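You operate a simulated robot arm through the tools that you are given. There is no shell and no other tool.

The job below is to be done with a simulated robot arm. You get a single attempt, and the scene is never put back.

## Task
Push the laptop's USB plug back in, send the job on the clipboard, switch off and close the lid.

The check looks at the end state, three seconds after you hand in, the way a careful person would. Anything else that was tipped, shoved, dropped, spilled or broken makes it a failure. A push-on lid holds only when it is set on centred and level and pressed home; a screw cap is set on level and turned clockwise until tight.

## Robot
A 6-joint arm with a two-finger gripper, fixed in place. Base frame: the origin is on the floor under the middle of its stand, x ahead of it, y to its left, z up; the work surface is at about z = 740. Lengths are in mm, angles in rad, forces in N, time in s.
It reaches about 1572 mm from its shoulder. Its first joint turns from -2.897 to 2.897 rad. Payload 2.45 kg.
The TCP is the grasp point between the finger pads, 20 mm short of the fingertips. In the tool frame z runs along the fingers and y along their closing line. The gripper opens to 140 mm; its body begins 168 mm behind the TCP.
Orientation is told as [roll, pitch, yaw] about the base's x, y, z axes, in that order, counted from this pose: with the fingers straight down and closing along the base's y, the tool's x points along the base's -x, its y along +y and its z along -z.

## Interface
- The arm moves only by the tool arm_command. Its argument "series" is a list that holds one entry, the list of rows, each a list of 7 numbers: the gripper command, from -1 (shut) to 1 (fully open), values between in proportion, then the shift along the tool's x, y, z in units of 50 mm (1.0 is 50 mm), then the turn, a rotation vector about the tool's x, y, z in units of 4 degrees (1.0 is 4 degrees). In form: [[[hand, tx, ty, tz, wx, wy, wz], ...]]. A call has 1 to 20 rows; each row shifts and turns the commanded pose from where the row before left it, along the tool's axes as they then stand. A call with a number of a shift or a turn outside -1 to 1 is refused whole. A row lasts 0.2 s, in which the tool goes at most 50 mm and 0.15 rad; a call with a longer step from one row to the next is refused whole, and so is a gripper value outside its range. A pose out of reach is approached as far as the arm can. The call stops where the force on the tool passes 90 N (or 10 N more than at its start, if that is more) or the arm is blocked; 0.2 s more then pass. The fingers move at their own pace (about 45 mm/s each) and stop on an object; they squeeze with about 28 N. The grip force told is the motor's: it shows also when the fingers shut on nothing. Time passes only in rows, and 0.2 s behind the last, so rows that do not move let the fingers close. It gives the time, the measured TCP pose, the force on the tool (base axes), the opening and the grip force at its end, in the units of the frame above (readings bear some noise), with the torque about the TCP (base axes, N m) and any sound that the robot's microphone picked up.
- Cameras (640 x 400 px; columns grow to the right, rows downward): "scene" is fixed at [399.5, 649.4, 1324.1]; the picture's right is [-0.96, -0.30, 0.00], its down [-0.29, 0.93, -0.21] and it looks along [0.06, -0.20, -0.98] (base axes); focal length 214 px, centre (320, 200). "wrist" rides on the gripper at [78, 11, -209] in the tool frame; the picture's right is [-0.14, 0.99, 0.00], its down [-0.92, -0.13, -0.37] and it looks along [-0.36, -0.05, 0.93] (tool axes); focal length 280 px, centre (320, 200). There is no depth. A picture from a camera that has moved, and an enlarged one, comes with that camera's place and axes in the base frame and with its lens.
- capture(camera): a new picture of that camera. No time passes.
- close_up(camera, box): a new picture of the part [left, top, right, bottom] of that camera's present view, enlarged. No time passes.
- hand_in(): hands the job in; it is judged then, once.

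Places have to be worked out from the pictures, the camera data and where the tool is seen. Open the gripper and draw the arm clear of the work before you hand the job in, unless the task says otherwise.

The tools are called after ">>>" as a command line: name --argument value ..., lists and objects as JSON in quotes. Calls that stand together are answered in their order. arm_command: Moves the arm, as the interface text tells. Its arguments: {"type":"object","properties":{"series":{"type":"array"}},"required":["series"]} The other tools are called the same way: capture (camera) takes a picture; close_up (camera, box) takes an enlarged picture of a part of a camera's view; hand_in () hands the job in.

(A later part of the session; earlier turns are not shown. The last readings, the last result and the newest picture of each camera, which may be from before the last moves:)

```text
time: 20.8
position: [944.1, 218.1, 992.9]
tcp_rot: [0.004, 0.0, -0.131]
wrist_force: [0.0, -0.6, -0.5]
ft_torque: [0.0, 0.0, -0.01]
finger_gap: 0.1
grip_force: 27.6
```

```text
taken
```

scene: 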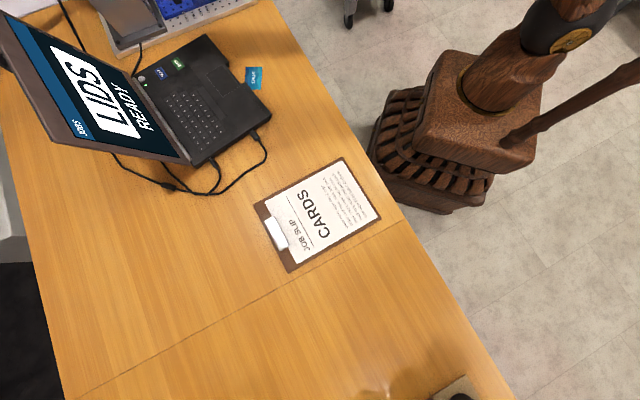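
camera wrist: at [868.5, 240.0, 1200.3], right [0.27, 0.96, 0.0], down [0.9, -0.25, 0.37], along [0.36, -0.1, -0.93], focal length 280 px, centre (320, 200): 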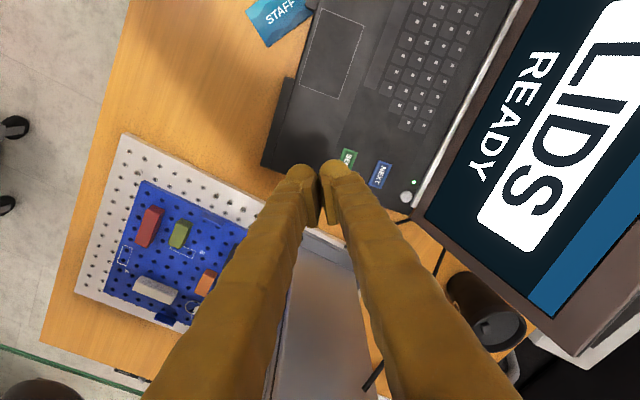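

Good view of the buttons from here, and there's a mug behind the lid and a grey box to the right of the laptop. I'll zoom in for precise button positions.

>>> close_up --camera "wrist" --box '[310, 130, 430, 210]'

>>> close_up --camera "wrist" --box '[250, 200, 550, 400]'

>>> close_up --camera "scene" --box '[80, 0, 280, 110]'

```text
5.00 times, centred on (370, 170) of wrist
camera zoom: at [868.5, 240.0, 1200.3], right [0.27, 0.96, 0.0], down [0.9, -0.25, 0.37], along [0.36, -0.1, -0.93], focal length 1402 px, centre (70, 350)
```

zoom: 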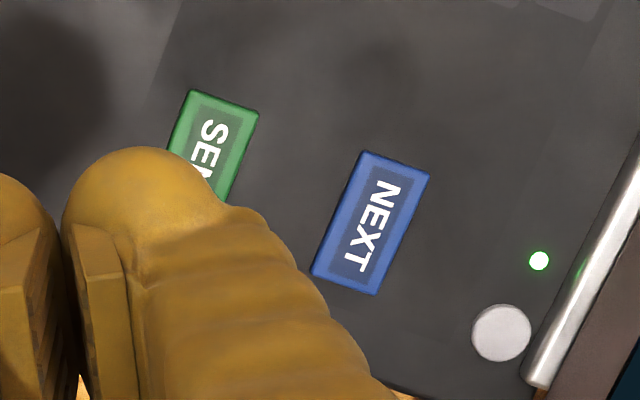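

```text
2.00 times, centred on (400, 300) of wrist
camera zoom: at [868.5, 240.0, 1200.3], right [0.27, 0.96, 0.0], down [0.9, -0.25, 0.37], along [0.36, -0.1, -0.93], focal length 561 px, centre (160, 0)
```

zoom: 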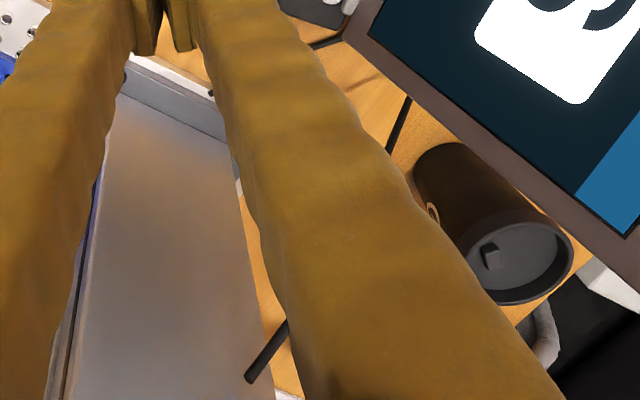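

```text
3.20 times, centred on (180, 55) of scene
camera zoom: at [399.5, 649.4, 1324.1], right [-0.96, -0.3, 0.0], down [-0.29, 0.93, -0.21], along [0.06, -0.2, -0.98], focal length 686 px, centre (768, 664)
```

zoom: 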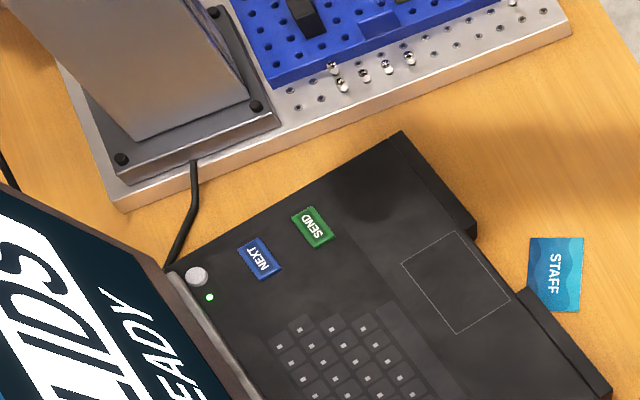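

Triangulated: NEXT is at about (1018, 299, 763), SEND about (984.5, 251, 763) and power about (1066, 334, 765). The grey column to the right is tall, so I'll lean the tool left and away from the lid. First I'll finish the yaw so the camera faces the screen from the front.

>>> arm_command --series '[[[-1, 0, 0, 0, 0, 0, -1], [-1, 0, 0, 0, 0, 0, -1], [-1, 0, 0, 0, 0, 0, -1], [-1, 0, 0, 0, 0, 0, -1], [-1, 0, 0, 0, 0, 0, -1], [-1, 0, 0, 0, 0, 0, -1], [-1, 0, 0, 0, 0, 0, -1], [-1, 0, 0, 0, 0, 0, -1], [-1, 0, 0, 0, 0, 0, -1], [-1, 0, 0, 0, 0, 0, -1], [-1, 0, 0, 0, 0, 0, -1], [-1, 0, 0, 0, 0, 0, -1], [-1, 0, 0, 0, 0, 0, -1], [-1, 0, 0, 0, 0, 0, -1], [-1, 0, 0, 0, 0, 0, -1], [-1, 0, 0, 0, 0, 0, -0.53]]]'

>>> capture --camera "wrist"

>>> capture --camera "scene"

```text
time: 24.2
position: [944.0, 219.5, 992.9]
tcp_rot: [0.002, -0.002, 0.953]
wrist_force: [1.1, -1.0, 0.4]
ft_torque: [0.0, 0.01, -0.02]
finger_gap: 0.2
grip_force: 27.8
```

```text
taken
camera wrist: at [890.8, 161.4, 1200.3], right [-0.73, 0.69, 0.0], down [0.64, 0.68, 0.37], along [0.25, 0.27, -0.93], focal length 280 px, centre (320, 200)
```

wrist: 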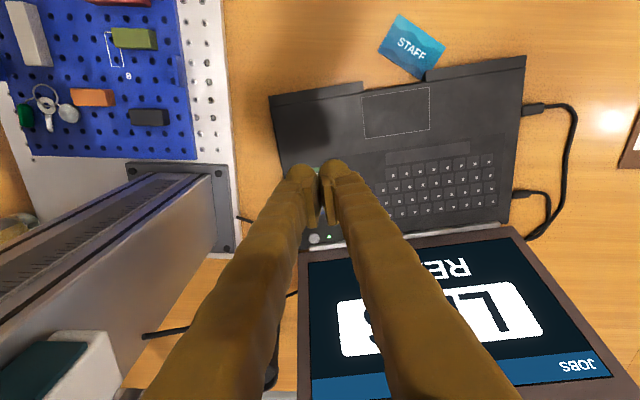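

```text
taken
```

scene: 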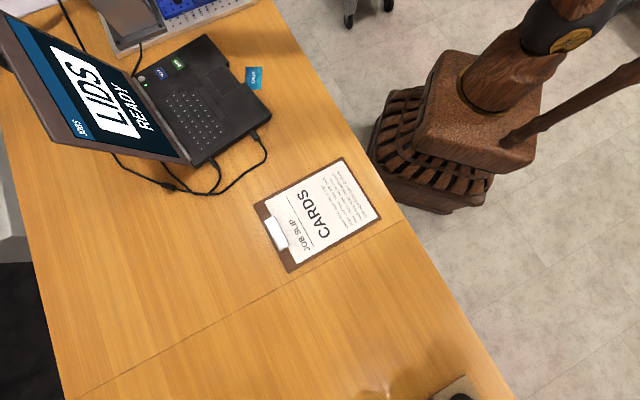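

The column face is about 140 mm to the right of the power button. I'll tilt the tool back from the lid by 25° and roll it 20° so one finger leads, while still at height.

>>> arm_command --series '[[[-1, 0, 0, 0, 0, -0.893, 0], [-1, 0, 0, 0, 0, -0.893, 0], [-1, 0, 0, 0, 0, -0.893, 0], [-1, 0, 0, 0, 0, -0.893, 0], [-1, 0, 0, 0, 0, -0.893, 0], [-1, 0, 0, 0, 0, -0.893, 0], [-1, 0, 0, 0, 0, -0.893, 0], [-1, 0, 0, 0, 1, 0, 0], [-1, 0, 0, 0, 1, 0, 0], [-1, 0, 0, 0, 1, 0, 0], [-1, 0, 0, 0, 1, 0, 0], [-1, 0, 0, 0, 1, 0, 0]]]'

>>> capture --camera "wrist"

>>> capture --camera "scene"

```text
time: 26.8
position: [945.3, 219.0, 993.2]
tcp_rot: [-0.346, -0.438, 0.952]
wrist_force: [-1.0, -0.1, 0.1]
ft_torque: [0.01, -0.01, 0.0]
finger_gap: 0.0
grip_force: 28.6
```

```text
taken
camera wrist: at [789.9, 142.1, 1132.8], right [-0.6, 0.76, -0.25], down [0.38, 0.55, 0.74], along [0.7, 0.35, -0.62], focal length 280 px, centre (320, 200)
```

wrist: 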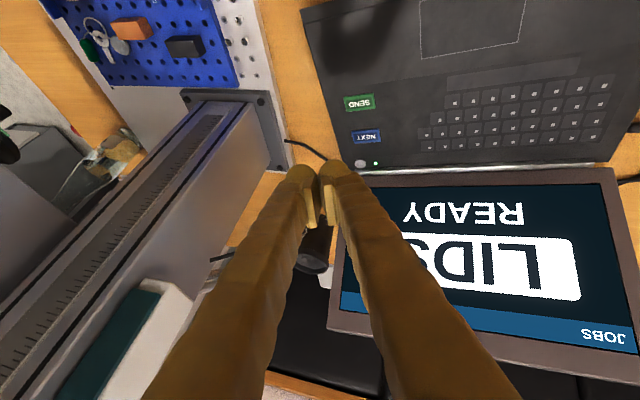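

```text
taken
```

scene: 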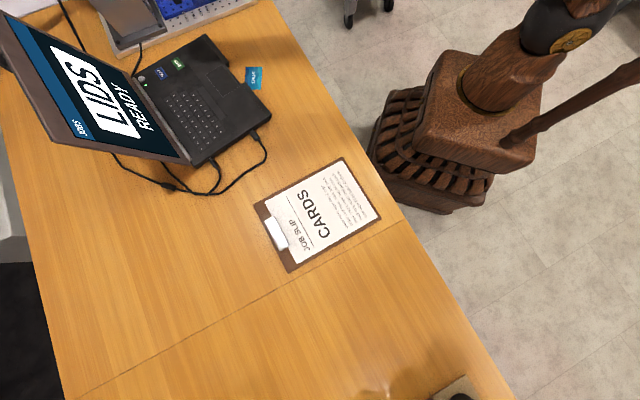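

The view is good, with all buttons visible. I'll move the leading finger to hover over NEXT.

>>> arm_command --series '[[[-1, -0.142, 0.185, 0.902, 0, 0, 0], [-1, -0.142, 0.185, 0.902, 0, 0, 0], [-1, -0.142, 0.185, 0.902, 0, 0, 0], [-1, -0.142, 0.185, 0.902, 0, 0, 0]]]'

>>> capture --camera "wrist"

>>> close_up --camera "scene" --box '[80, 0, 280, 110]'

>>> close_up --camera "wrist" --box '[250, 110, 430, 230]'

```text
time: 27.8
position: [1027.4, 286.6, 839.5]
tcp_rot: [-0.35, -0.44, 0.951]
wrist_force: [0.0, 0.2, 1.3]
ft_torque: [0.0, 0.07, 0.0]
finger_gap: 0.0
grip_force: 27.9
```

```text
taken
camera wrist: at [872.6, 209.3, 980.3], right [-0.6, 0.76, -0.25], down [0.38, 0.55, 0.74], along [0.7, 0.35, -0.62], focal length 280 px, centre (320, 200)
```

wrist: 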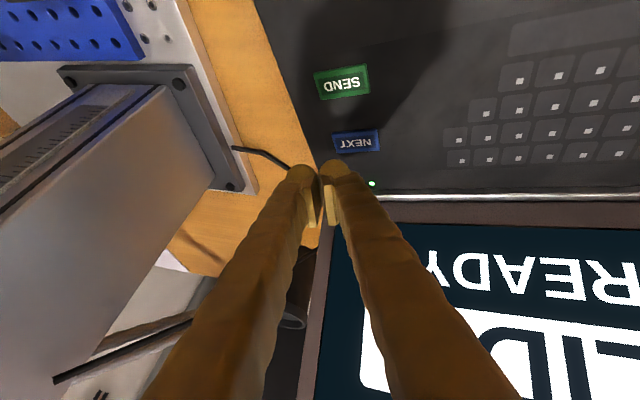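

```text
3.20 times, centred on (180, 55) of scene
camera zoom: at [399.5, 649.4, 1324.1], right [-0.96, -0.3, 0.0], down [-0.29, 0.93, -0.21], along [0.06, -0.2, -0.98], focal length 686 px, centre (768, 664)
```

zoom: 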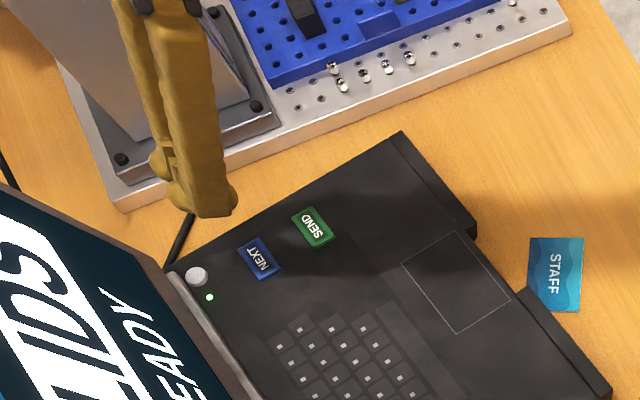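

```text
3.33 times, centred on (340, 170) of wrist
camera zoom: at [872.6, 209.3, 980.3], right [-0.6, 0.76, -0.25], down [0.38, 0.55, 0.74], along [0.7, 0.35, -0.62], focal length 935 px, centre (253, 300)
```

zoom: 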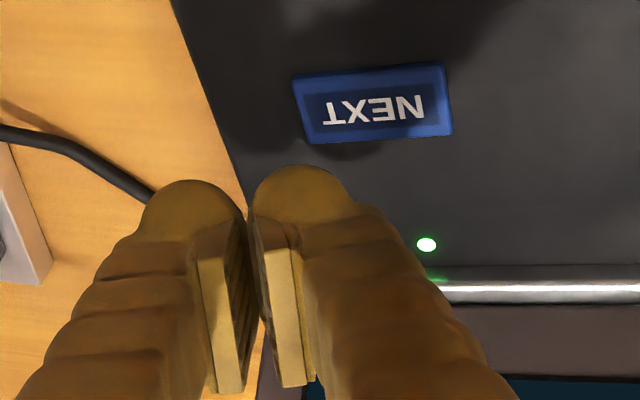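

The leading fingertip is projected right over NEXT. I'll descend straight down to about 8 mm above the expected contact.

>>> arm_command --series '[[[-1, 0.2536, 0.1859, 0.5108, 0, 0, 0], [-1, 0.118, 0.0868, 0.2384, 0, 0, 0]]]'

>>> close_up --camera "scene" --box '[100, 20, 220, 100]'

>>> close_up --camera "wrist" --box '[250, 110, 430, 230]'

```text
time: 28.4
position: [1027.2, 288.5, 795.7]
tcp_rot: [-0.347, -0.44, 0.951]
wrist_force: [-0.5, -0.3, -0.3]
ft_torque: [-0.01, -0.01, -0.01]
finger_gap: 0.1
grip_force: 27.9
```

```text
5.00 times, centred on (160, 60) of scene
camera zoom: at [399.5, 649.4, 1324.1], right [-0.96, -0.3, 0.0], down [-0.29, 0.93, -0.21], along [0.06, -0.2, -0.98], focal length 1072 px, centre (1120, 900)
```

zoom: 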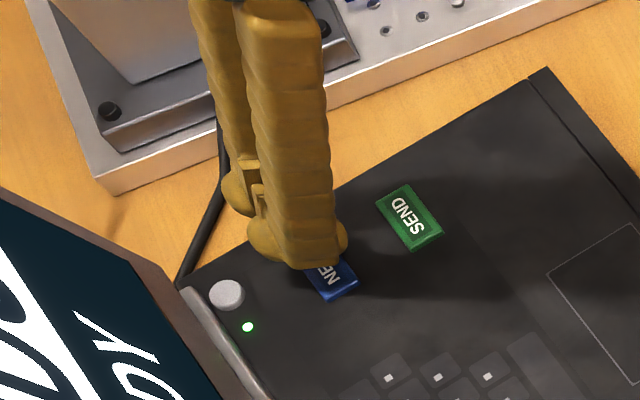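

```text
3.33 times, centred on (340, 170) of wrist
camera zoom: at [872.2, 210.4, 935.5], right [-0.6, 0.76, -0.25], down [0.38, 0.55, 0.74], along [0.7, 0.35, -0.62], focal length 935 px, centre (253, 300)
```

zoom: 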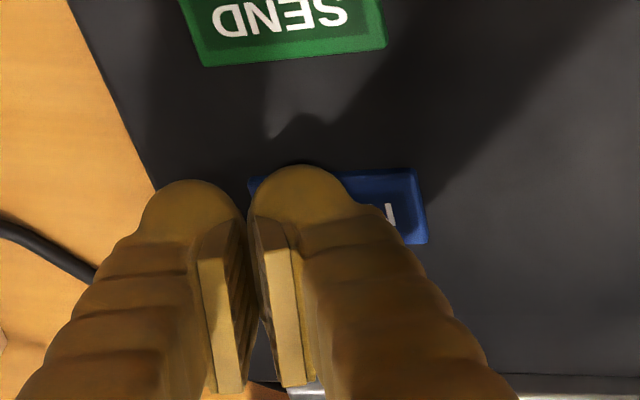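

It's on target. I'll go down in 2 mm steps.

>>> arm_command --series '[[[-1, 0.0169, 0.0124, 0.0341, 0, 0, 0], [-1, 0.0169, 0.0124, 0.0341, 0, 0, 0], [-1, 0.0169, 0.0124, 0.0341, 0, 0, 0]]]'

>>> close_up --camera "scene" --box '[0, 0, 220, 170]'

```text
time: 29.2
position: [1026.5, 287.8, 789.6]
tcp_rot: [-0.347, -0.439, 0.951]
wrist_force: [1.3, -0.7, 0.6]
ft_torque: [-0.04, 0.04, 0.0]
finger_gap: 0.2
grip_force: 28.1
heard: click
```

```text
2.35 times, centred on (110, 85) of scene
camera zoom: at [399.5, 649.4, 1324.1], right [-0.96, -0.3, 0.0], down [-0.29, 0.93, -0.21], along [0.06, -0.2, -0.98], focal length 505 px, centre (814, 471)
```

zoom: 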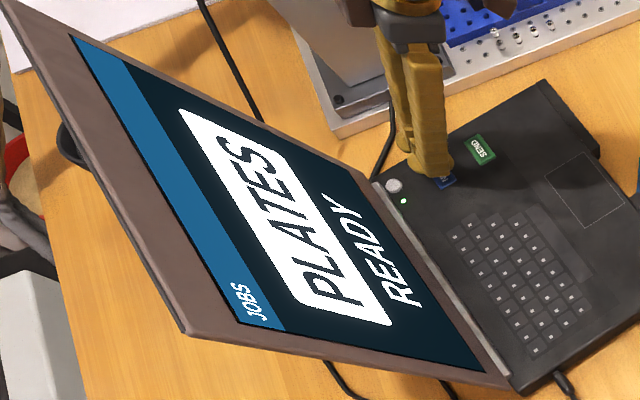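

A click, and the screen now shows PLATES. I'll lift 7 mm and press again, checking the screen after each press.

>>> arm_command --series '[[[-1, -0.0592, -0.0434, -0.1192, 0, 0, 0], [-1, 0, 0, 0, 0, 0, 0], [-1, 0, 0, 0, 0, 0, 0]]]'

>>> close_up --camera "scene" --box '[0, 0, 220, 170]'

```text
time: 30.0
position: [1025.4, 286.9, 797.2]
tcp_rot: [-0.349, -0.437, 0.952]
wrist_force: [0.2, -0.2, -0.5]
ft_torque: [0.02, 0.02, -0.01]
finger_gap: 0.0
grip_force: 28.1
```

```text
2.35 times, centred on (110, 85) of scene
camera zoom: at [399.5, 649.4, 1324.1], right [-0.96, -0.3, 0.0], down [-0.29, 0.93, -0.21], along [0.06, -0.2, -0.98], focal length 505 px, centre (814, 471)
```

zoom: 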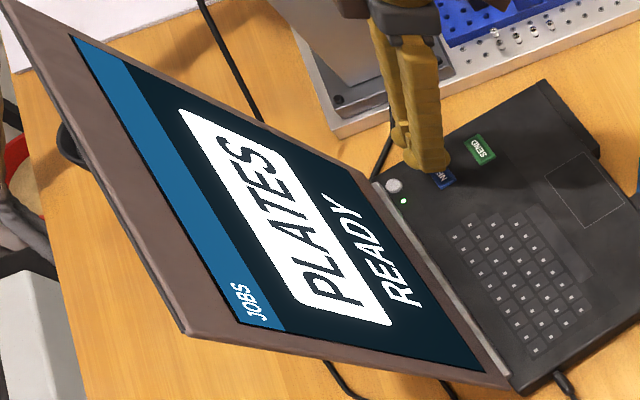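

Released, and it still shows PLATES, so that was a single advance. I'll press again by 7 mm.

>>> arm_command --series '[[[-1, 0.0254, 0.0186, 0.0511, 0, 0, 0], [-1, 0.0169, 0.0124, 0.0341, 0, 0, 0], [-1, 0.0169, 0.0124, 0.0341, 0, 0, 0], [-1, -0.0592, -0.0434, -0.1192, 0, 0, 0], [-1, 0, 0, 0, 0, 0, 0]]]'

>>> close_up --camera "scene" --box '[0, 0, 220, 170]'

```text
time: 31.2
position: [1026.5, 286.8, 796.9]
tcp_rot: [-0.346, -0.439, 0.952]
wrist_force: [-0.5, 0.3, 0.0]
ft_torque: [-0.03, -0.03, -0.02]
finger_gap: 0.0
grip_force: 27.7
heard: click
```

```text
2.35 times, centred on (110, 85) of scene
camera zoom: at [399.5, 649.4, 1324.1], right [-0.96, -0.3, 0.0], down [-0.29, 0.93, -0.21], along [0.06, -0.2, -0.98], focal length 505 px, centre (814, 471)
```

zoom: 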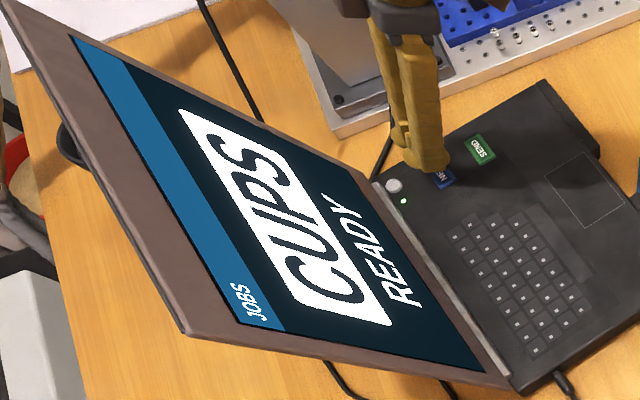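

Now it shows CUPS, so I'll press NEXT once more.

>>> arm_command --series '[[[-1, 0.0254, 0.0186, 0.0511, 0, 0, 0], [-1, 0.0169, 0.0124, 0.0341, 0, 0, 0], [-1, 0.0169, 0.0124, 0.0341, 0, 0, 0], [-1, -0.0592, -0.0434, -0.1192, 0, 0, 0], [-1, 0, 0, 0, 0, 0, 0]]]'

>>> close_up --camera "scene" --box '[0, 0, 220, 170]'

```text
time: 32.4
position: [1027.5, 286.9, 797.2]
tcp_rot: [-0.346, -0.439, 0.95]
wrist_force: [-0.9, -0.5, 0.0]
ft_torque: [-0.01, 0.0, 0.02]
finger_gap: 0.0
grip_force: 28.0
heard: click
```

```text
2.35 times, centred on (110, 85) of scene
camera zoom: at [399.5, 649.4, 1324.1], right [-0.96, -0.3, 0.0], down [-0.29, 0.93, -0.21], along [0.06, -0.2, -0.98], focal length 505 px, centre (814, 471)
```

zoom: 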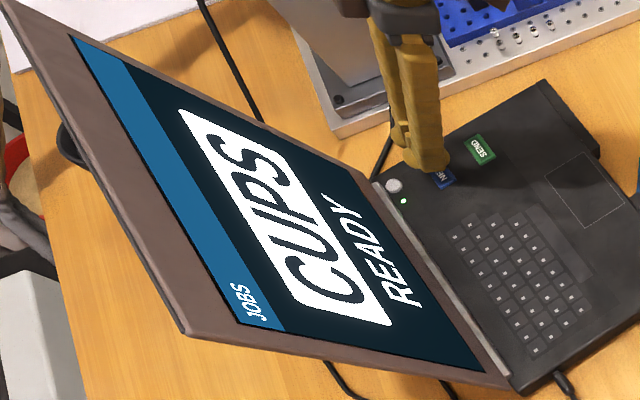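

A click was heard but it still reads CUPS. I'll wait a moment in case the display lags before pressing again.

>>> arm_command --series '[[[-1, 0, 0, 0, 0, 0, 0], [-1, 0, 0, 0, 0, 0, 0], [-1, 0, 0, 0, 0, 0, 0], [-1, 0, 0, 0, 0, 0, 0], [-1, 0, 0, 0, 0, 0, 0]]]'

>>> close_up --camera "scene" --box '[0, 0, 220, 170]'

>>> close_up --camera "scene" --box '[100, 20, 220, 100]'

```text
time: 33.6
position: [1026.5, 286.9, 795.8]
tcp_rot: [-0.347, -0.438, 0.951]
wrist_force: [-0.6, 0.2, 0.5]
ft_torque: [0.0, 0.03, 0.04]
finger_gap: 0.1
grip_force: 28.1
```

```text
2.35 times, centred on (110, 85) of scene
camera zoom: at [399.5, 649.4, 1324.1], right [-0.96, -0.3, 0.0], down [-0.29, 0.93, -0.21], along [0.06, -0.2, -0.98], focal length 505 px, centre (814, 471)
```

zoom: 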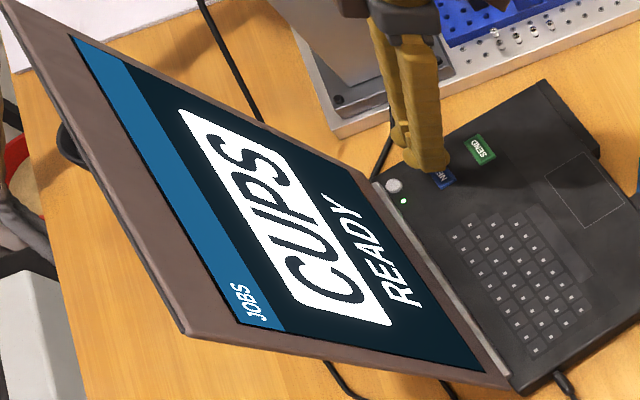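

```text
5.00 times, centred on (160, 60) of scene
camera zoom: at [399.5, 649.4, 1324.1], right [-0.96, -0.3, 0.0], down [-0.29, 0.93, -0.21], along [0.06, -0.2, -0.98], focal length 1072 px, centre (1120, 900)
```

zoom: 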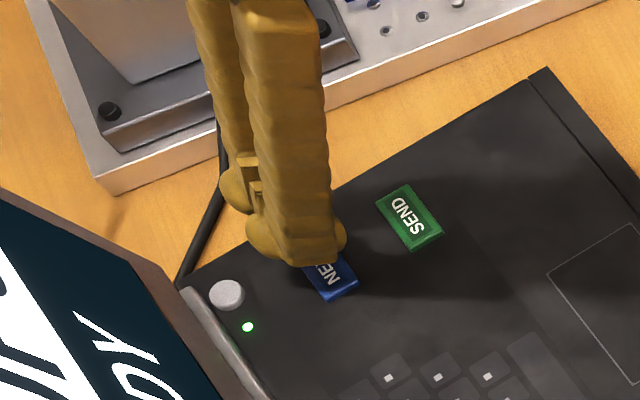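

The screen didn't advance on that press despite the click, so I'll rely on the screen, not the sound. Pressing again with a slightly longer hold.

>>> arm_command --series '[[[-1, 0.0254, 0.0186, 0.0511, 0, 0, 0], [-1, 0.0169, 0.0124, 0.0341, 0, 0, 0], [-1, 0.0169, 0.0124, 0.0341, 0, 0, 0], [-1, 0, 0, 0, 0, 0, 0]]]'

>>> close_up --camera "scene" --box '[0, 0, 220, 170]'

```text
time: 34.6
position: [1027.5, 287.3, 788.8]
tcp_rot: [-0.346, -0.438, 0.952]
wrist_force: [0.0, -0.7, 0.9]
ft_torque: [-0.04, -0.02, 0.0]
finger_gap: 0.0
grip_force: 28.2
heard: click
```

```text
2.35 times, centred on (110, 85) of scene
camera zoom: at [399.5, 649.4, 1324.1], right [-0.96, -0.3, 0.0], down [-0.29, 0.93, -0.21], along [0.06, -0.2, -0.98], focal length 505 px, centre (814, 471)
```

zoom: 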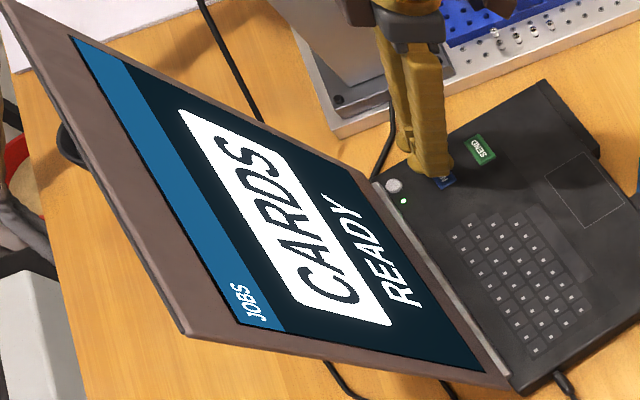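

CARDS / READY is on screen. I'll lift and move 59 mm toward the front to hover over SEND.

>>> arm_command --series '[[[-1, -0.0845, -0.062, -0.1703, 0, 0, 0], [-1, -0.254, -0.186, -0.511, 0, 0, 0], [-1, 0.535, -0.085, -0.234, 0, 0, 0], [-1, 0.535, -0.085, -0.234, 0, 0, 0]]]'

>>> close_up --camera "scene" --box '[0, 0, 220, 170]'

>>> close_up --camera "wrist" --box '[250, 110, 430, 230]'

```text
time: 35.6
position: [990.9, 240.1, 828.2]
tcp_rot: [-0.347, -0.44, 0.95]
wrist_force: [0.0, -0.6, 0.3]
ft_torque: [-0.01, -0.03, -0.02]
finger_gap: 0.2
grip_force: 27.8
```

```text
2.35 times, centred on (110, 85) of scene
camera zoom: at [399.5, 649.4, 1324.1], right [-0.96, -0.3, 0.0], down [-0.29, 0.93, -0.21], along [0.06, -0.2, -0.98], focal length 505 px, centre (814, 471)
```

zoom: 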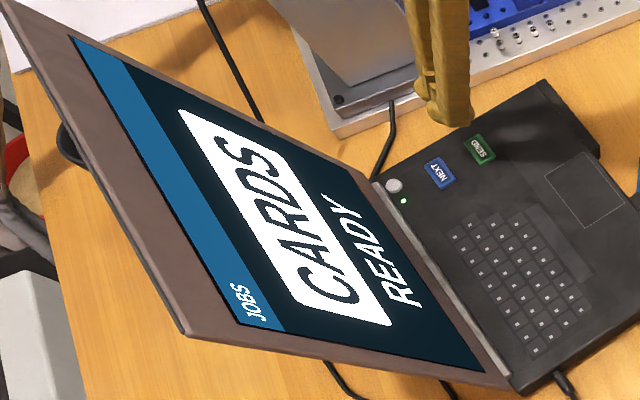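

```text
3.33 times, centred on (340, 170) of wrist
camera zoom: at [836.7, 162.9, 969.0], right [-0.6, 0.76, -0.25], down [0.38, 0.55, 0.74], along [0.7, 0.35, -0.62], focal length 935 px, centre (253, 300)
```

zoom: 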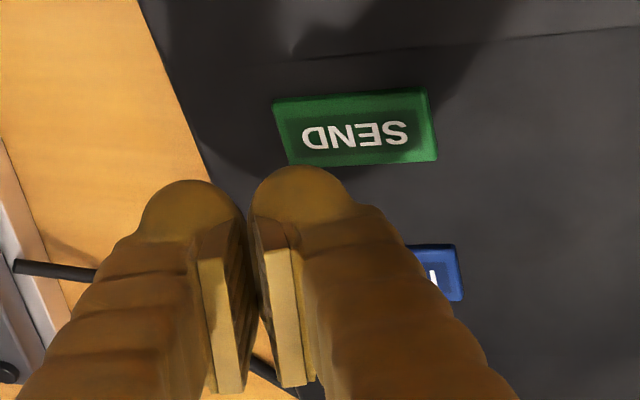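

CARDS is still displayed. I'll descend to just above SEND and verify alignment.

>>> arm_command --series '[[[-1, 0.169, 0.124, 0.341, 0, 0, 0], [-1, 0.093, 0.0682, 0.1873, 0, 0, 0]]]'

>>> close_up --camera "scene" --box '[100, 20, 220, 100]'

```text
time: 36.2
position: [992.2, 238.8, 797.3]
tcp_rot: [-0.347, -0.437, 0.952]
wrist_force: [0.4, 0.4, 0.0]
ft_torque: [0.01, -0.03, -0.01]
finger_gap: 0.2
grip_force: 28.2
```

```text
5.00 times, centred on (160, 60) of scene
camera zoom: at [399.5, 649.4, 1324.1], right [-0.96, -0.3, 0.0], down [-0.29, 0.93, -0.21], along [0.06, -0.2, -0.98], focal length 1072 px, centre (1120, 900)
```

zoom: 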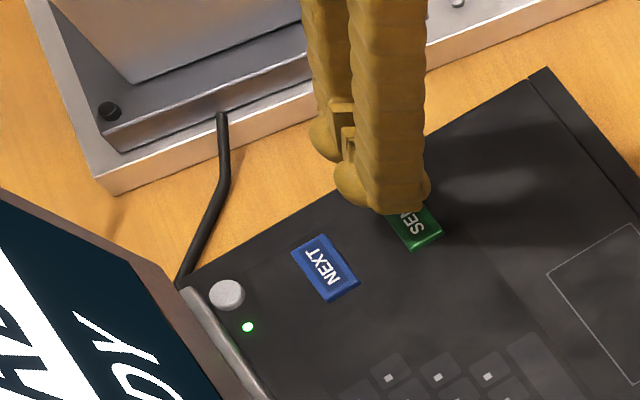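

Aligned over SEND, so I'll press down about 8 mm and watch the screen.

>>> arm_command --series '[[[-1, 0.0254, 0.0186, 0.0511, 0, 0, 0], [-1, 0.0169, 0.0124, 0.0341, 0, 0, 0], [-1, 0.0169, 0.0124, 0.0341, 0, 0, 0], [-1, 0.0085, 0.0062, 0.017, 0, 0, 0], [-1, 0, 0, 0, 0, 0, 0]]]'

>>> close_up --camera "scene" --box '[0, 0, 220, 170]'

```text
time: 37.4
position: [991.8, 238.7, 790.3]
tcp_rot: [-0.346, -0.437, 0.95]
wrist_force: [-0.1, -0.9, 0.3]
ft_torque: [-0.01, 0.0, 0.01]
finger_gap: 0.1
grip_force: 29.1
```

```text
2.35 times, centred on (110, 85) of scene
camera zoom: at [399.5, 649.4, 1324.1], right [-0.96, -0.3, 0.0], down [-0.29, 0.93, -0.21], along [0.06, -0.2, -0.98], focal length 505 px, centre (814, 471)
```

zoom: 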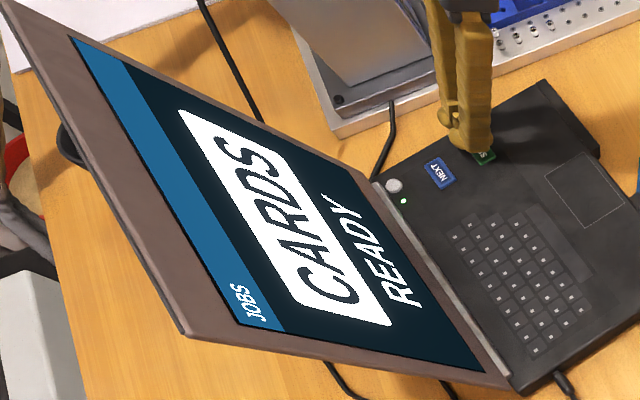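

No click yet at z of about 790, so I'll press 1 mm at a time further.

>>> arm_command --series '[[[-1, 0.0085, 0.0062, 0.017, 0, 0, 0], [-1, 0.0085, 0.0062, 0.017, 0, 0, 0], [-1, 0, 0, 0, 0, 0, 0]]]'

>>> close_up --camera "scene" --box '[0, 0, 220, 170]'

```text
time: 38.2
position: [991.9, 239.4, 788.2]
tcp_rot: [-0.346, -0.438, 0.952]
wrist_force: [0.3, 0.6, 1.8]
ft_torque: [-0.01, 0.02, 0.0]
finger_gap: 0.1
grip_force: 28.3
heard: click
```

```text
2.35 times, centred on (110, 85) of scene
camera zoom: at [399.5, 649.4, 1324.1], right [-0.96, -0.3, 0.0], down [-0.29, 0.93, -0.21], along [0.06, -0.2, -0.98], focal length 505 px, centre (814, 471)
```

zoom: 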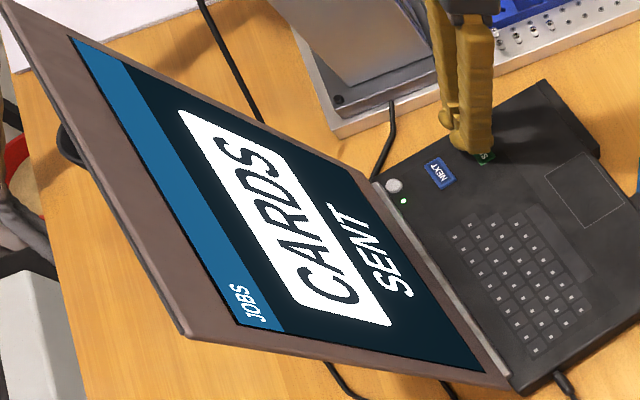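

SENT is showing. I'll lift off and move to hover over the power button, aiming about 4 mm to its front side to stay clear of the hinge.

>>> arm_command --series '[[[-1, -0.0845, -0.062, -0.1703, 0, 0, 0], [-1, -0.254, -0.186, -0.511, 0, 0, 0], [-1, -0.169, -0.124, -0.341, 0, 0, 0], [-1, -0.672, -0.014, 0.339, 0, 0, 0], [-1, -0.672, -0.014, 0.339, 0, 0, 0], [-1, -0.672, -0.014, 0.339, 0, 0, 0]]]'

>>> close_up --camera "scene" --box '[80, 10, 220, 110]'

>>> close_up --camera "wrist" --box '[250, 110, 430, 230]'

>>> capture --camera "wrist"

```text
time: 39.6
position: [1073.7, 319.3, 849.0]
tcp_rot: [-0.348, -0.437, 0.95]
wrist_force: [0.3, 0.5, 0.0]
ft_torque: [0.02, 0.0, 0.03]
finger_gap: 0.0
grip_force: 28.0
```

```text
4.00 times, centred on (150, 60) of scene
camera zoom: at [399.5, 649.4, 1324.1], right [-0.96, -0.3, 0.0], down [-0.29, 0.93, -0.21], along [0.06, -0.2, -0.98], focal length 858 px, centre (1000, 760)
```

zoom: 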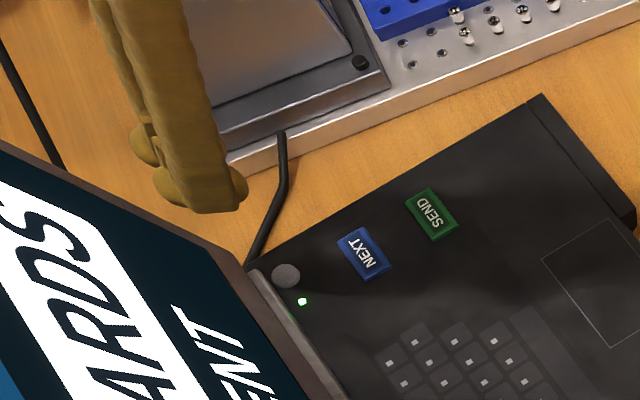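

```text
3.33 times, centred on (340, 170) of wrist
camera zoom: at [918.3, 241.7, 988.9], right [-0.6, 0.76, -0.25], down [0.38, 0.55, 0.74], along [0.7, 0.35, -0.62], focal length 935 px, centre (253, 300)
```

zoom: 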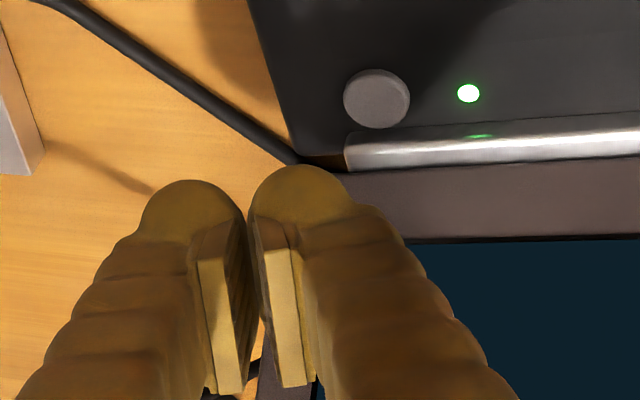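

```text
taken
camera wrist: at [918.3, 241.7, 988.9], right [-0.6, 0.76, -0.25], down [0.38, 0.55, 0.74], along [0.7, 0.35, -0.62], focal length 280 px, centre (320, 200)
```

wrist: 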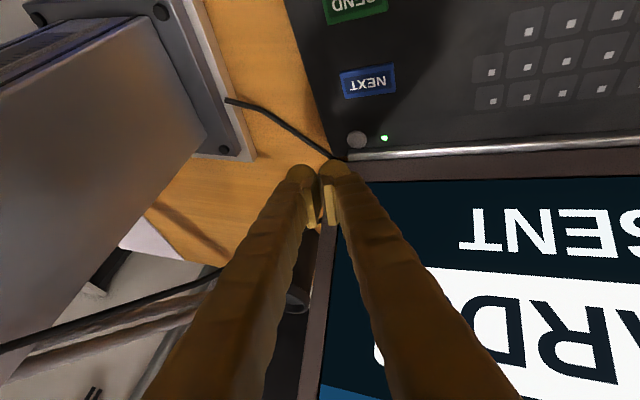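

The power button is at about W 346, D 237 in laptop coordinates, and the hinge bar starts 13 mm behind it. I'll shift 3 mm frontward and descend to just above the button.

>>> arm_command --series '[[[-1, 0.054, -0.009, -0.024, 0, 0, 0], [-1, 0.186, 0.136, 0.375, 0, 0, 0], [-1, 0.186, 0.136, 0.375, 0, 0, 0]]]'

>>> close_up --camera "scene" --box '[100, 20, 220, 100]'

>>> close_up --camera "wrist" --box '[250, 110, 430, 230]'

```text
time: 40.4
position: [1071.2, 316.6, 804.0]
tcp_rot: [-0.346, -0.439, 0.953]
wrist_force: [0.4, 0.2, -0.2]
ft_torque: [-0.06, 0.04, 0.02]
finger_gap: 0.2
grip_force: 27.3
```

```text
5.00 times, centred on (160, 60) of scene
camera zoom: at [399.5, 649.4, 1324.1], right [-0.96, -0.3, 0.0], down [-0.29, 0.93, -0.21], along [0.06, -0.2, -0.98], focal length 1072 px, centre (1120, 900)
```

zoom: 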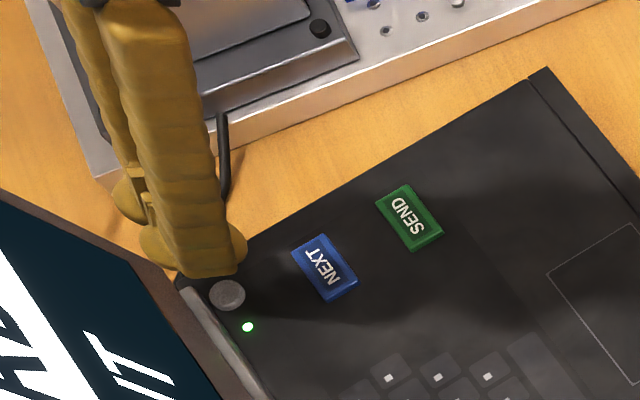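

```text
3.33 times, centred on (340, 170) of wrist
camera zoom: at [916.9, 239.7, 944.6], right [-0.6, 0.76, -0.25], down [0.38, 0.55, 0.74], along [0.7, 0.35, -0.62], focal length 935 px, centre (253, 300)
```

zoom: 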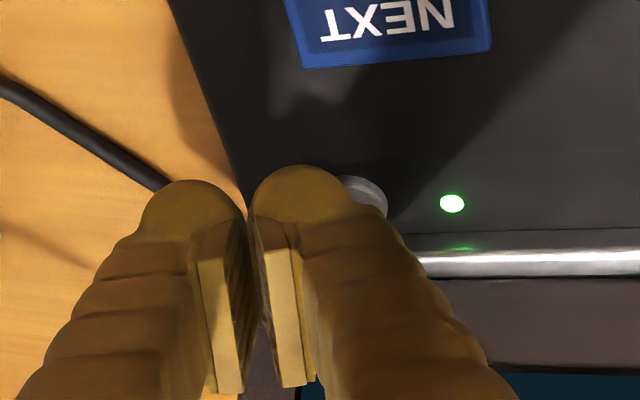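

Geometry checks out, with the tip about 12 mm above the button's front half. I'll go down slowly, watching for the click and any side force from the hinge.

>>> arm_command --series '[[[-1, 0.0507, 0.0372, 0.1022, 0, 0, 0], [-1, 0.0169, 0.0124, 0.0341, 0, 0, 0], [-1, 0.0169, 0.0124, 0.0341, 0, 0, 0], [-1, 0, 0, 0, 0, 0, 0]]]'

>>> close_up --camera "scene" --box '[0, 0, 220, 170]'

>>> close_up --camera "scene" --box '[110, 40, 200, 100]'

```text
time: 41.4
position: [1071.5, 317.3, 794.1]
tcp_rot: [-0.348, -0.438, 0.95]
wrist_force: [1.1, 0.4, -0.1]
ft_torque: [-0.02, 0.02, -0.01]
finger_gap: 0.1
grip_force: 28.4
```

```text
2.35 times, centred on (110, 85) of scene
camera zoom: at [399.5, 649.4, 1324.1], right [-0.96, -0.3, 0.0], down [-0.29, 0.93, -0.21], along [0.06, -0.2, -0.98], focal length 505 px, centre (814, 471)
```

zoom: 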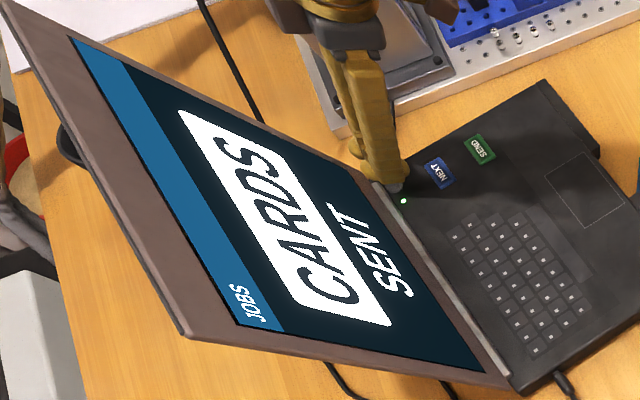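

```text
6.67 times, centred on (155, 70) of scene
camera zoom: at [399.5, 649.4, 1324.1], right [-0.96, -0.3, 0.0], down [-0.29, 0.93, -0.21], along [0.06, -0.2, -0.98], focal length 1430 px, centre (1420, 1067)
```

zoom: 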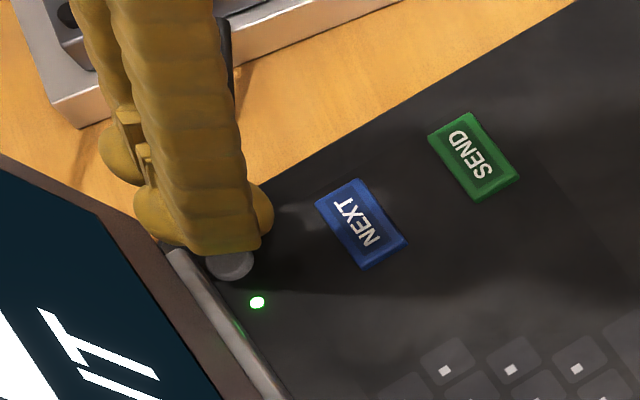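

No contact yet. I'll continue in 1 mm steps.

>>> arm_command --series '[[[-1, 0.0085, 0.0062, 0.017, 0, 0, 0], [-1, 0.0085, 0.0062, 0.017, 0, 0, 0], [-1, 0.0085, 0.0062, 0.017, 0, 0, 0], [-1, 0, 0, 0, 0, 0, 0]]]'

>>> close_up --camera "scene" --box '[0, 0, 220, 170]'

```text
time: 42.4
position: [1070.9, 315.4, 791.3]
tcp_rot: [-0.347, -0.437, 0.951]
wrist_force: [0.5, -0.2, 0.2]
ft_torque: [-0.03, -0.02, 0.02]
finger_gap: 0.0
grip_force: 27.6
```

```text
2.35 times, centred on (110, 85) of scene
camera zoom: at [399.5, 649.4, 1324.1], right [-0.96, -0.3, 0.0], down [-0.29, 0.93, -0.21], along [0.06, -0.2, -0.98], focal length 505 px, centre (814, 471)
```

zoom: 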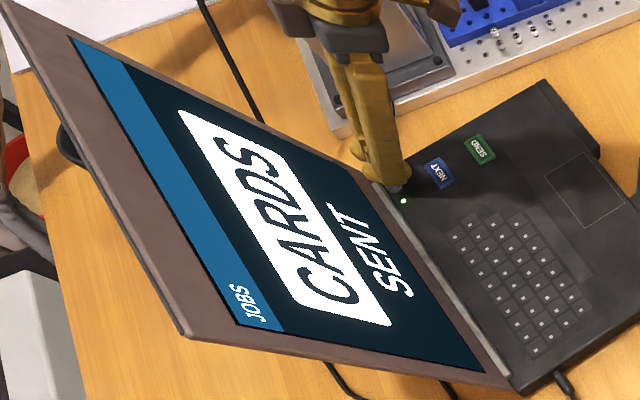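

>>> arm_command --series '[[[-1, 0.0085, 0.0062, 0.017, 0, 0, 0], [-1, 0.0085, 0.0062, 0.017, 0, 0, 0], [-1, 0, 0, 0, 0, 0, 0]]]'

>>> close_up --camera "scene" --box '[0, 0, 220, 170]'

```text
time: 43.2
position: [1071.4, 316.5, 789.0]
tcp_rot: [-0.348, -0.438, 0.951]
wrist_force: [0.2, 0.3, -0.6]
ft_torque: [0.01, -0.02, -0.01]
finger_gap: 0.0
grip_force: 28.6
```

```text
2.35 times, centred on (110, 85) of scene
camera zoom: at [399.5, 649.4, 1324.1], right [-0.96, -0.3, 0.0], down [-0.29, 0.93, -0.21], along [0.06, -0.2, -0.98], focal length 505 px, centre (814, 471)
```

zoom: 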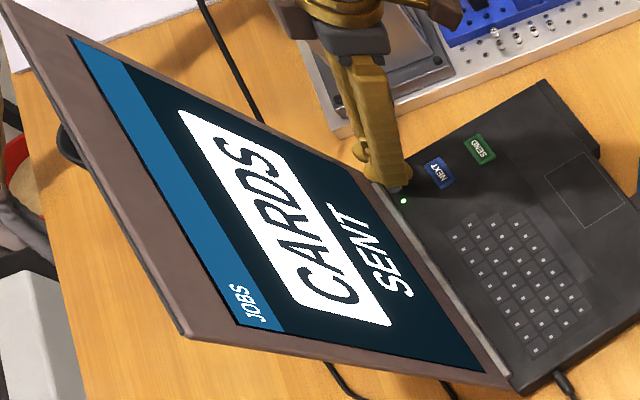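

Still no contact at z of about 789. I'll check closely before going further.

>>> close_up --camera "scene" --box '[120, 50, 180, 90]'

>>> close_up --camera "wrist" --box '[290, 130, 380, 190]'

```text
10.00 times, centred on (150, 70) of scene
camera zoom: at [399.5, 649.4, 1324.1], right [-0.96, -0.3, 0.0], down [-0.29, 0.93, -0.21], along [0.06, -0.2, -0.98], focal length 2145 px, centre (2020, 1500)
```

zoom: 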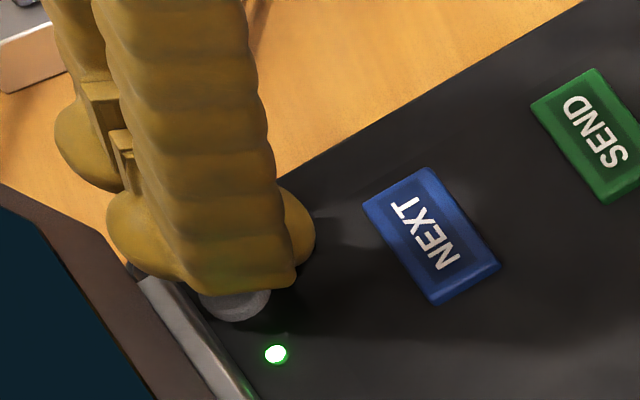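

```text
6.67 times, centred on (335, 160) of wrist
camera zoom: at [917.0, 239.3, 929.5], right [-0.6, 0.76, -0.25], down [0.38, 0.55, 0.74], along [0.7, 0.35, -0.62], focal length 1869 px, centre (220, 467)
```

zoom: 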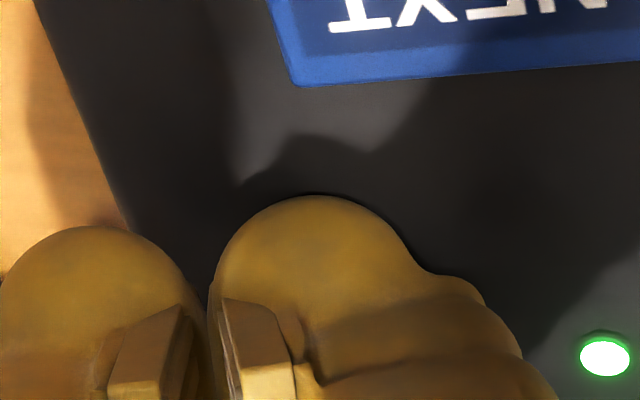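

The finger is over the button, with the height similar to where the others clicked. I'll continue down in 1 mm steps.

>>> arm_command --series '[[[-1, 0.0085, 0.0062, 0.017, 0, 0, 0], [-1, 0.0085, 0.0062, 0.017, 0, 0, 0], [-1, 0, 0, 0, 0, 0, 0]]]'

>>> close_up --camera "scene" --box '[0, 0, 220, 170]'

```text
time: 44.0
position: [1071.2, 317.2, 786.7]
tcp_rot: [-0.349, -0.439, 0.951]
wrist_force: [0.7, -1.2, 3.9]
ft_torque: [-0.01, 0.02, 0.02]
finger_gap: 0.0
grip_force: 28.1
```

```text
2.35 times, centred on (110, 85) of scene
camera zoom: at [399.5, 649.4, 1324.1], right [-0.96, -0.3, 0.0], down [-0.29, 0.93, -0.21], along [0.06, -0.2, -0.98], focal length 505 px, centre (814, 471)
```

zoom: 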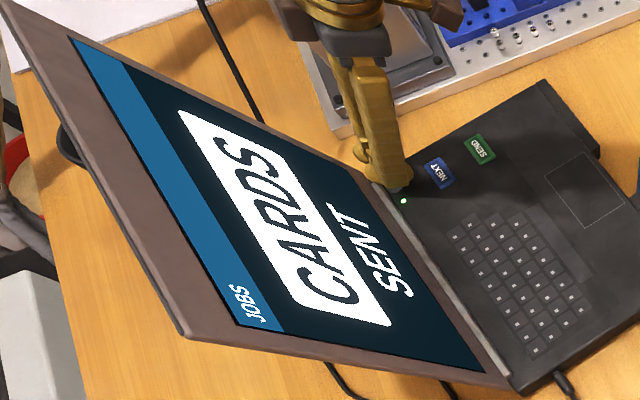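

About 4 N upward means contact, though no click yet. One more millimetre.

>>> arm_command --series '[[[-1, 0.0085, 0.0062, 0.017, 0, 0, 0], [-1, 0, 0, 0, 0, 0, 0]]]'

>>> close_up --camera "scene" --box '[0, 0, 220, 170]'

>>> close_up --camera "scene" --box '[120, 50, 180, 90]'

```text
time: 44.6
position: [1072.3, 316.3, 787.0]
tcp_rot: [-0.35, -0.441, 0.95]
wrist_force: [-2.7, -3.6, 14.7]
ft_torque: [-0.13, 0.18, 0.02]
finger_gap: 0.0
grip_force: 28.2
```

```text
2.35 times, centred on (110, 85) of scene
camera zoom: at [399.5, 649.4, 1324.1], right [-0.96, -0.3, 0.0], down [-0.29, 0.93, -0.21], along [0.06, -0.2, -0.98], focal length 505 px, centre (814, 471)
```

zoom: 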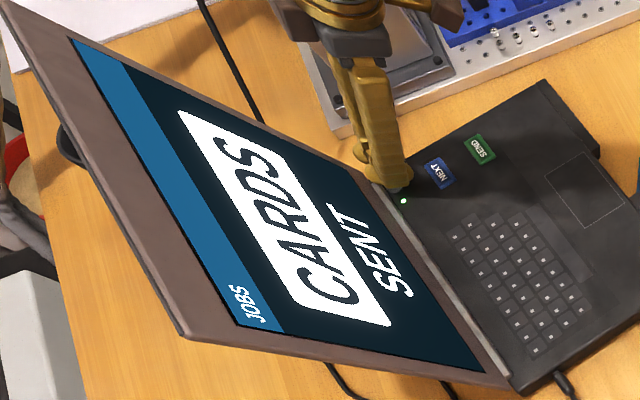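

```text
10.00 times, centred on (150, 70) of scene
camera zoom: at [399.5, 649.4, 1324.1], right [-0.96, -0.3, 0.0], down [-0.29, 0.93, -0.21], along [0.06, -0.2, -0.98], focal length 2145 px, centre (2020, 1500)
```

zoom: 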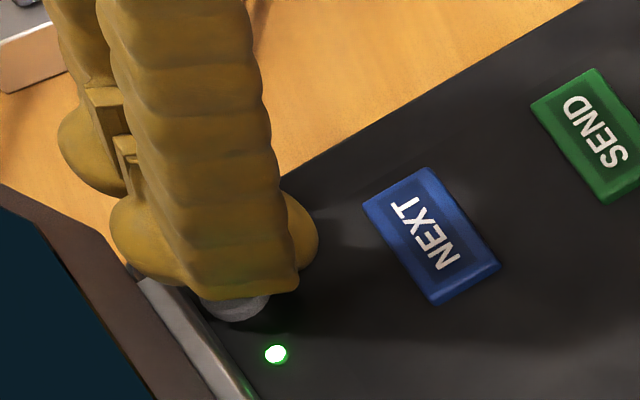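

The contact is stiff and there's no click. The finger's lower front corner is touching the deck in front of the button, and the fingertip is too wide in this orientation to get past the hinge. I'll lift off and use another orientation: gripper open, closing line along the laptop's depth, pressing with the outer edge of the lid-side finger.

>>> arm_command --series '[[[-1, -0.0845, -0.062, -0.1703, 0, 0, 0], [-1, -0.38, -0.279, -0.766, 0, 0, 0], [-1, -0.38, -0.279, -0.766, 0, 0, 0], [-1, 0.664, -0.106, -0.291, 0, 0, 0], [-1, 0.664, -0.106, -0.291, 0, 0, 0], [-1, 0.664, -0.106, -0.291, 0, 0, 0], [-1, 0, 0, 0, -1, 0, 0], [-1, 0, 0, 0, -1, 0, 0], [-1, 0, 0, 0, -1, 0, 0], [-1, 0, 0, 0, -1, 0, 0], [-1, 0, 0, 0, -1, 0, 0], [-1, 0, 0, 0, 0, 0.893, 0], [-1, 0, 0, 0, 0, 0.893, 0], [-1, 0, 0, 0, 0, 0.893, 0], [-1, 0, 0, 0, 0, 0.893, 0], [-1, 0, 0, 0, 0, 0.893, 0], [-1, 0, 0, 0, 0, 0.893, 0], [-1, 0, 0, 0, 0, 0.893, 0]]]'

>>> capture --camera "scene"

>>> close_up --camera "scene" --box '[0, 0, 220, 170]'

```text
time: 48.4
position: [1008.1, 227.5, 885.5]
tcp_rot: [0.002, 0.001, 0.951]
wrist_force: [-0.4, 0.3, 0.3]
ft_torque: [-0.02, -0.01, 0.0]
finger_gap: 0.1
grip_force: 27.5
```

```text
taken
```

scene: 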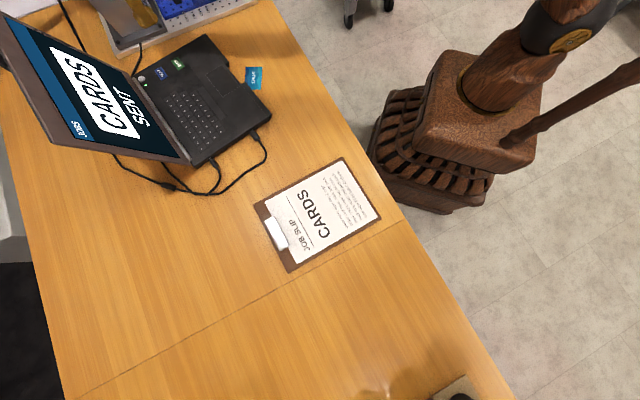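

```text
2.35 times, centred on (110, 85) of scene
camera zoom: at [399.5, 649.4, 1324.1], right [-0.96, -0.3, 0.0], down [-0.29, 0.93, -0.21], along [0.06, -0.2, -0.98], focal length 505 px, centre (814, 471)
```

zoom: 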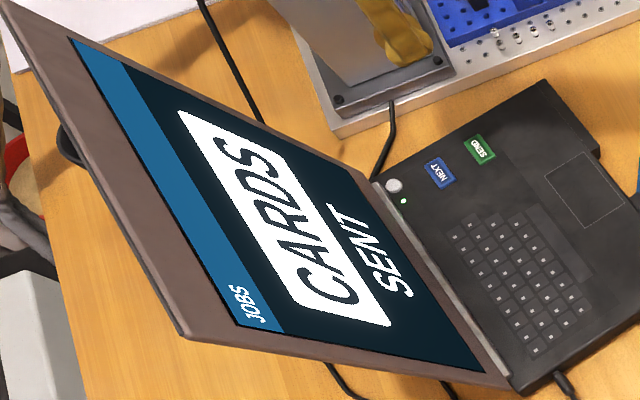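

SENT is still shown and everything is in place. I'll yaw back 90° at this height over the palm rest.

>>> arm_command --series '[[[-1, 0, 0, 0, 0, 0, 1], [-1, 0, 0, 0, 0, 0, 1], [-1, 0, 0, 0, 0, 0, 1], [-1, 0, 0, 0, 0, 0, 1], [-1, 0, 0, 0, 0, 0, 1], [-1, 0, 0, 0, 0, 0, 1], [-1, 0, 0, 0, 0, 0, 1], [-1, 0, 0, 0, 0, 0, 1], [-1, 0, 0, 0, 0, 0, 1], [-1, 0, 0, 0, 0, 0, 1], [-1, 0, 0, 0, 0, 0, 1], [-1, 0, 0, 0, 0, 0, 1], [-1, 0, 0, 0, 0, 0, 1], [-1, 0, 0, 0, 0, 0, 1], [-1, 0, 0, 0, 0, 0, 1], [-1, 0, 0, 0, 0, 0, 1], [-1, 0, 0, 0, 0, 0, 1], [-1, 0, 0, 0, 0, 0, 1], [-1, 0, 0, 0, 0, 0, 1], [-1, 0, 0, 0, 0, 0, 1]]]'

>>> capture --camera "wrist"

```text
time: 52.6
position: [1007.5, 226.2, 885.7]
tcp_rot: [0.002, 0.002, -0.445]
wrist_force: [-0.2, 0.1, 0.1]
ft_torque: [-0.01, 0.0, 0.02]
finger_gap: 0.0
grip_force: 27.8
```

```text
taken
camera wrist: at [942.4, 269.7, 1093.8], right [0.55, 0.83, 0.0], down [0.78, -0.51, 0.37], along [0.31, -0.2, -0.93], focal length 280 px, centre (320, 200)
```

wrist: 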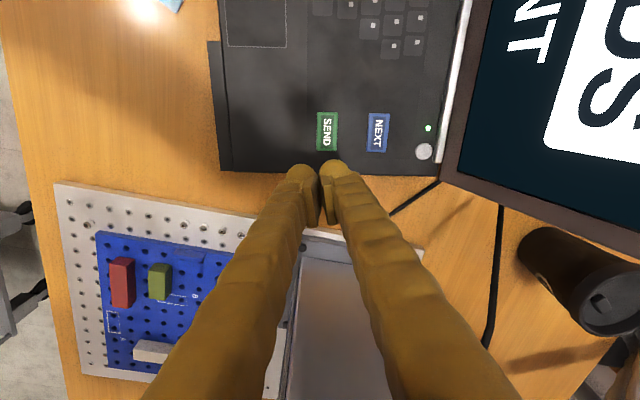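

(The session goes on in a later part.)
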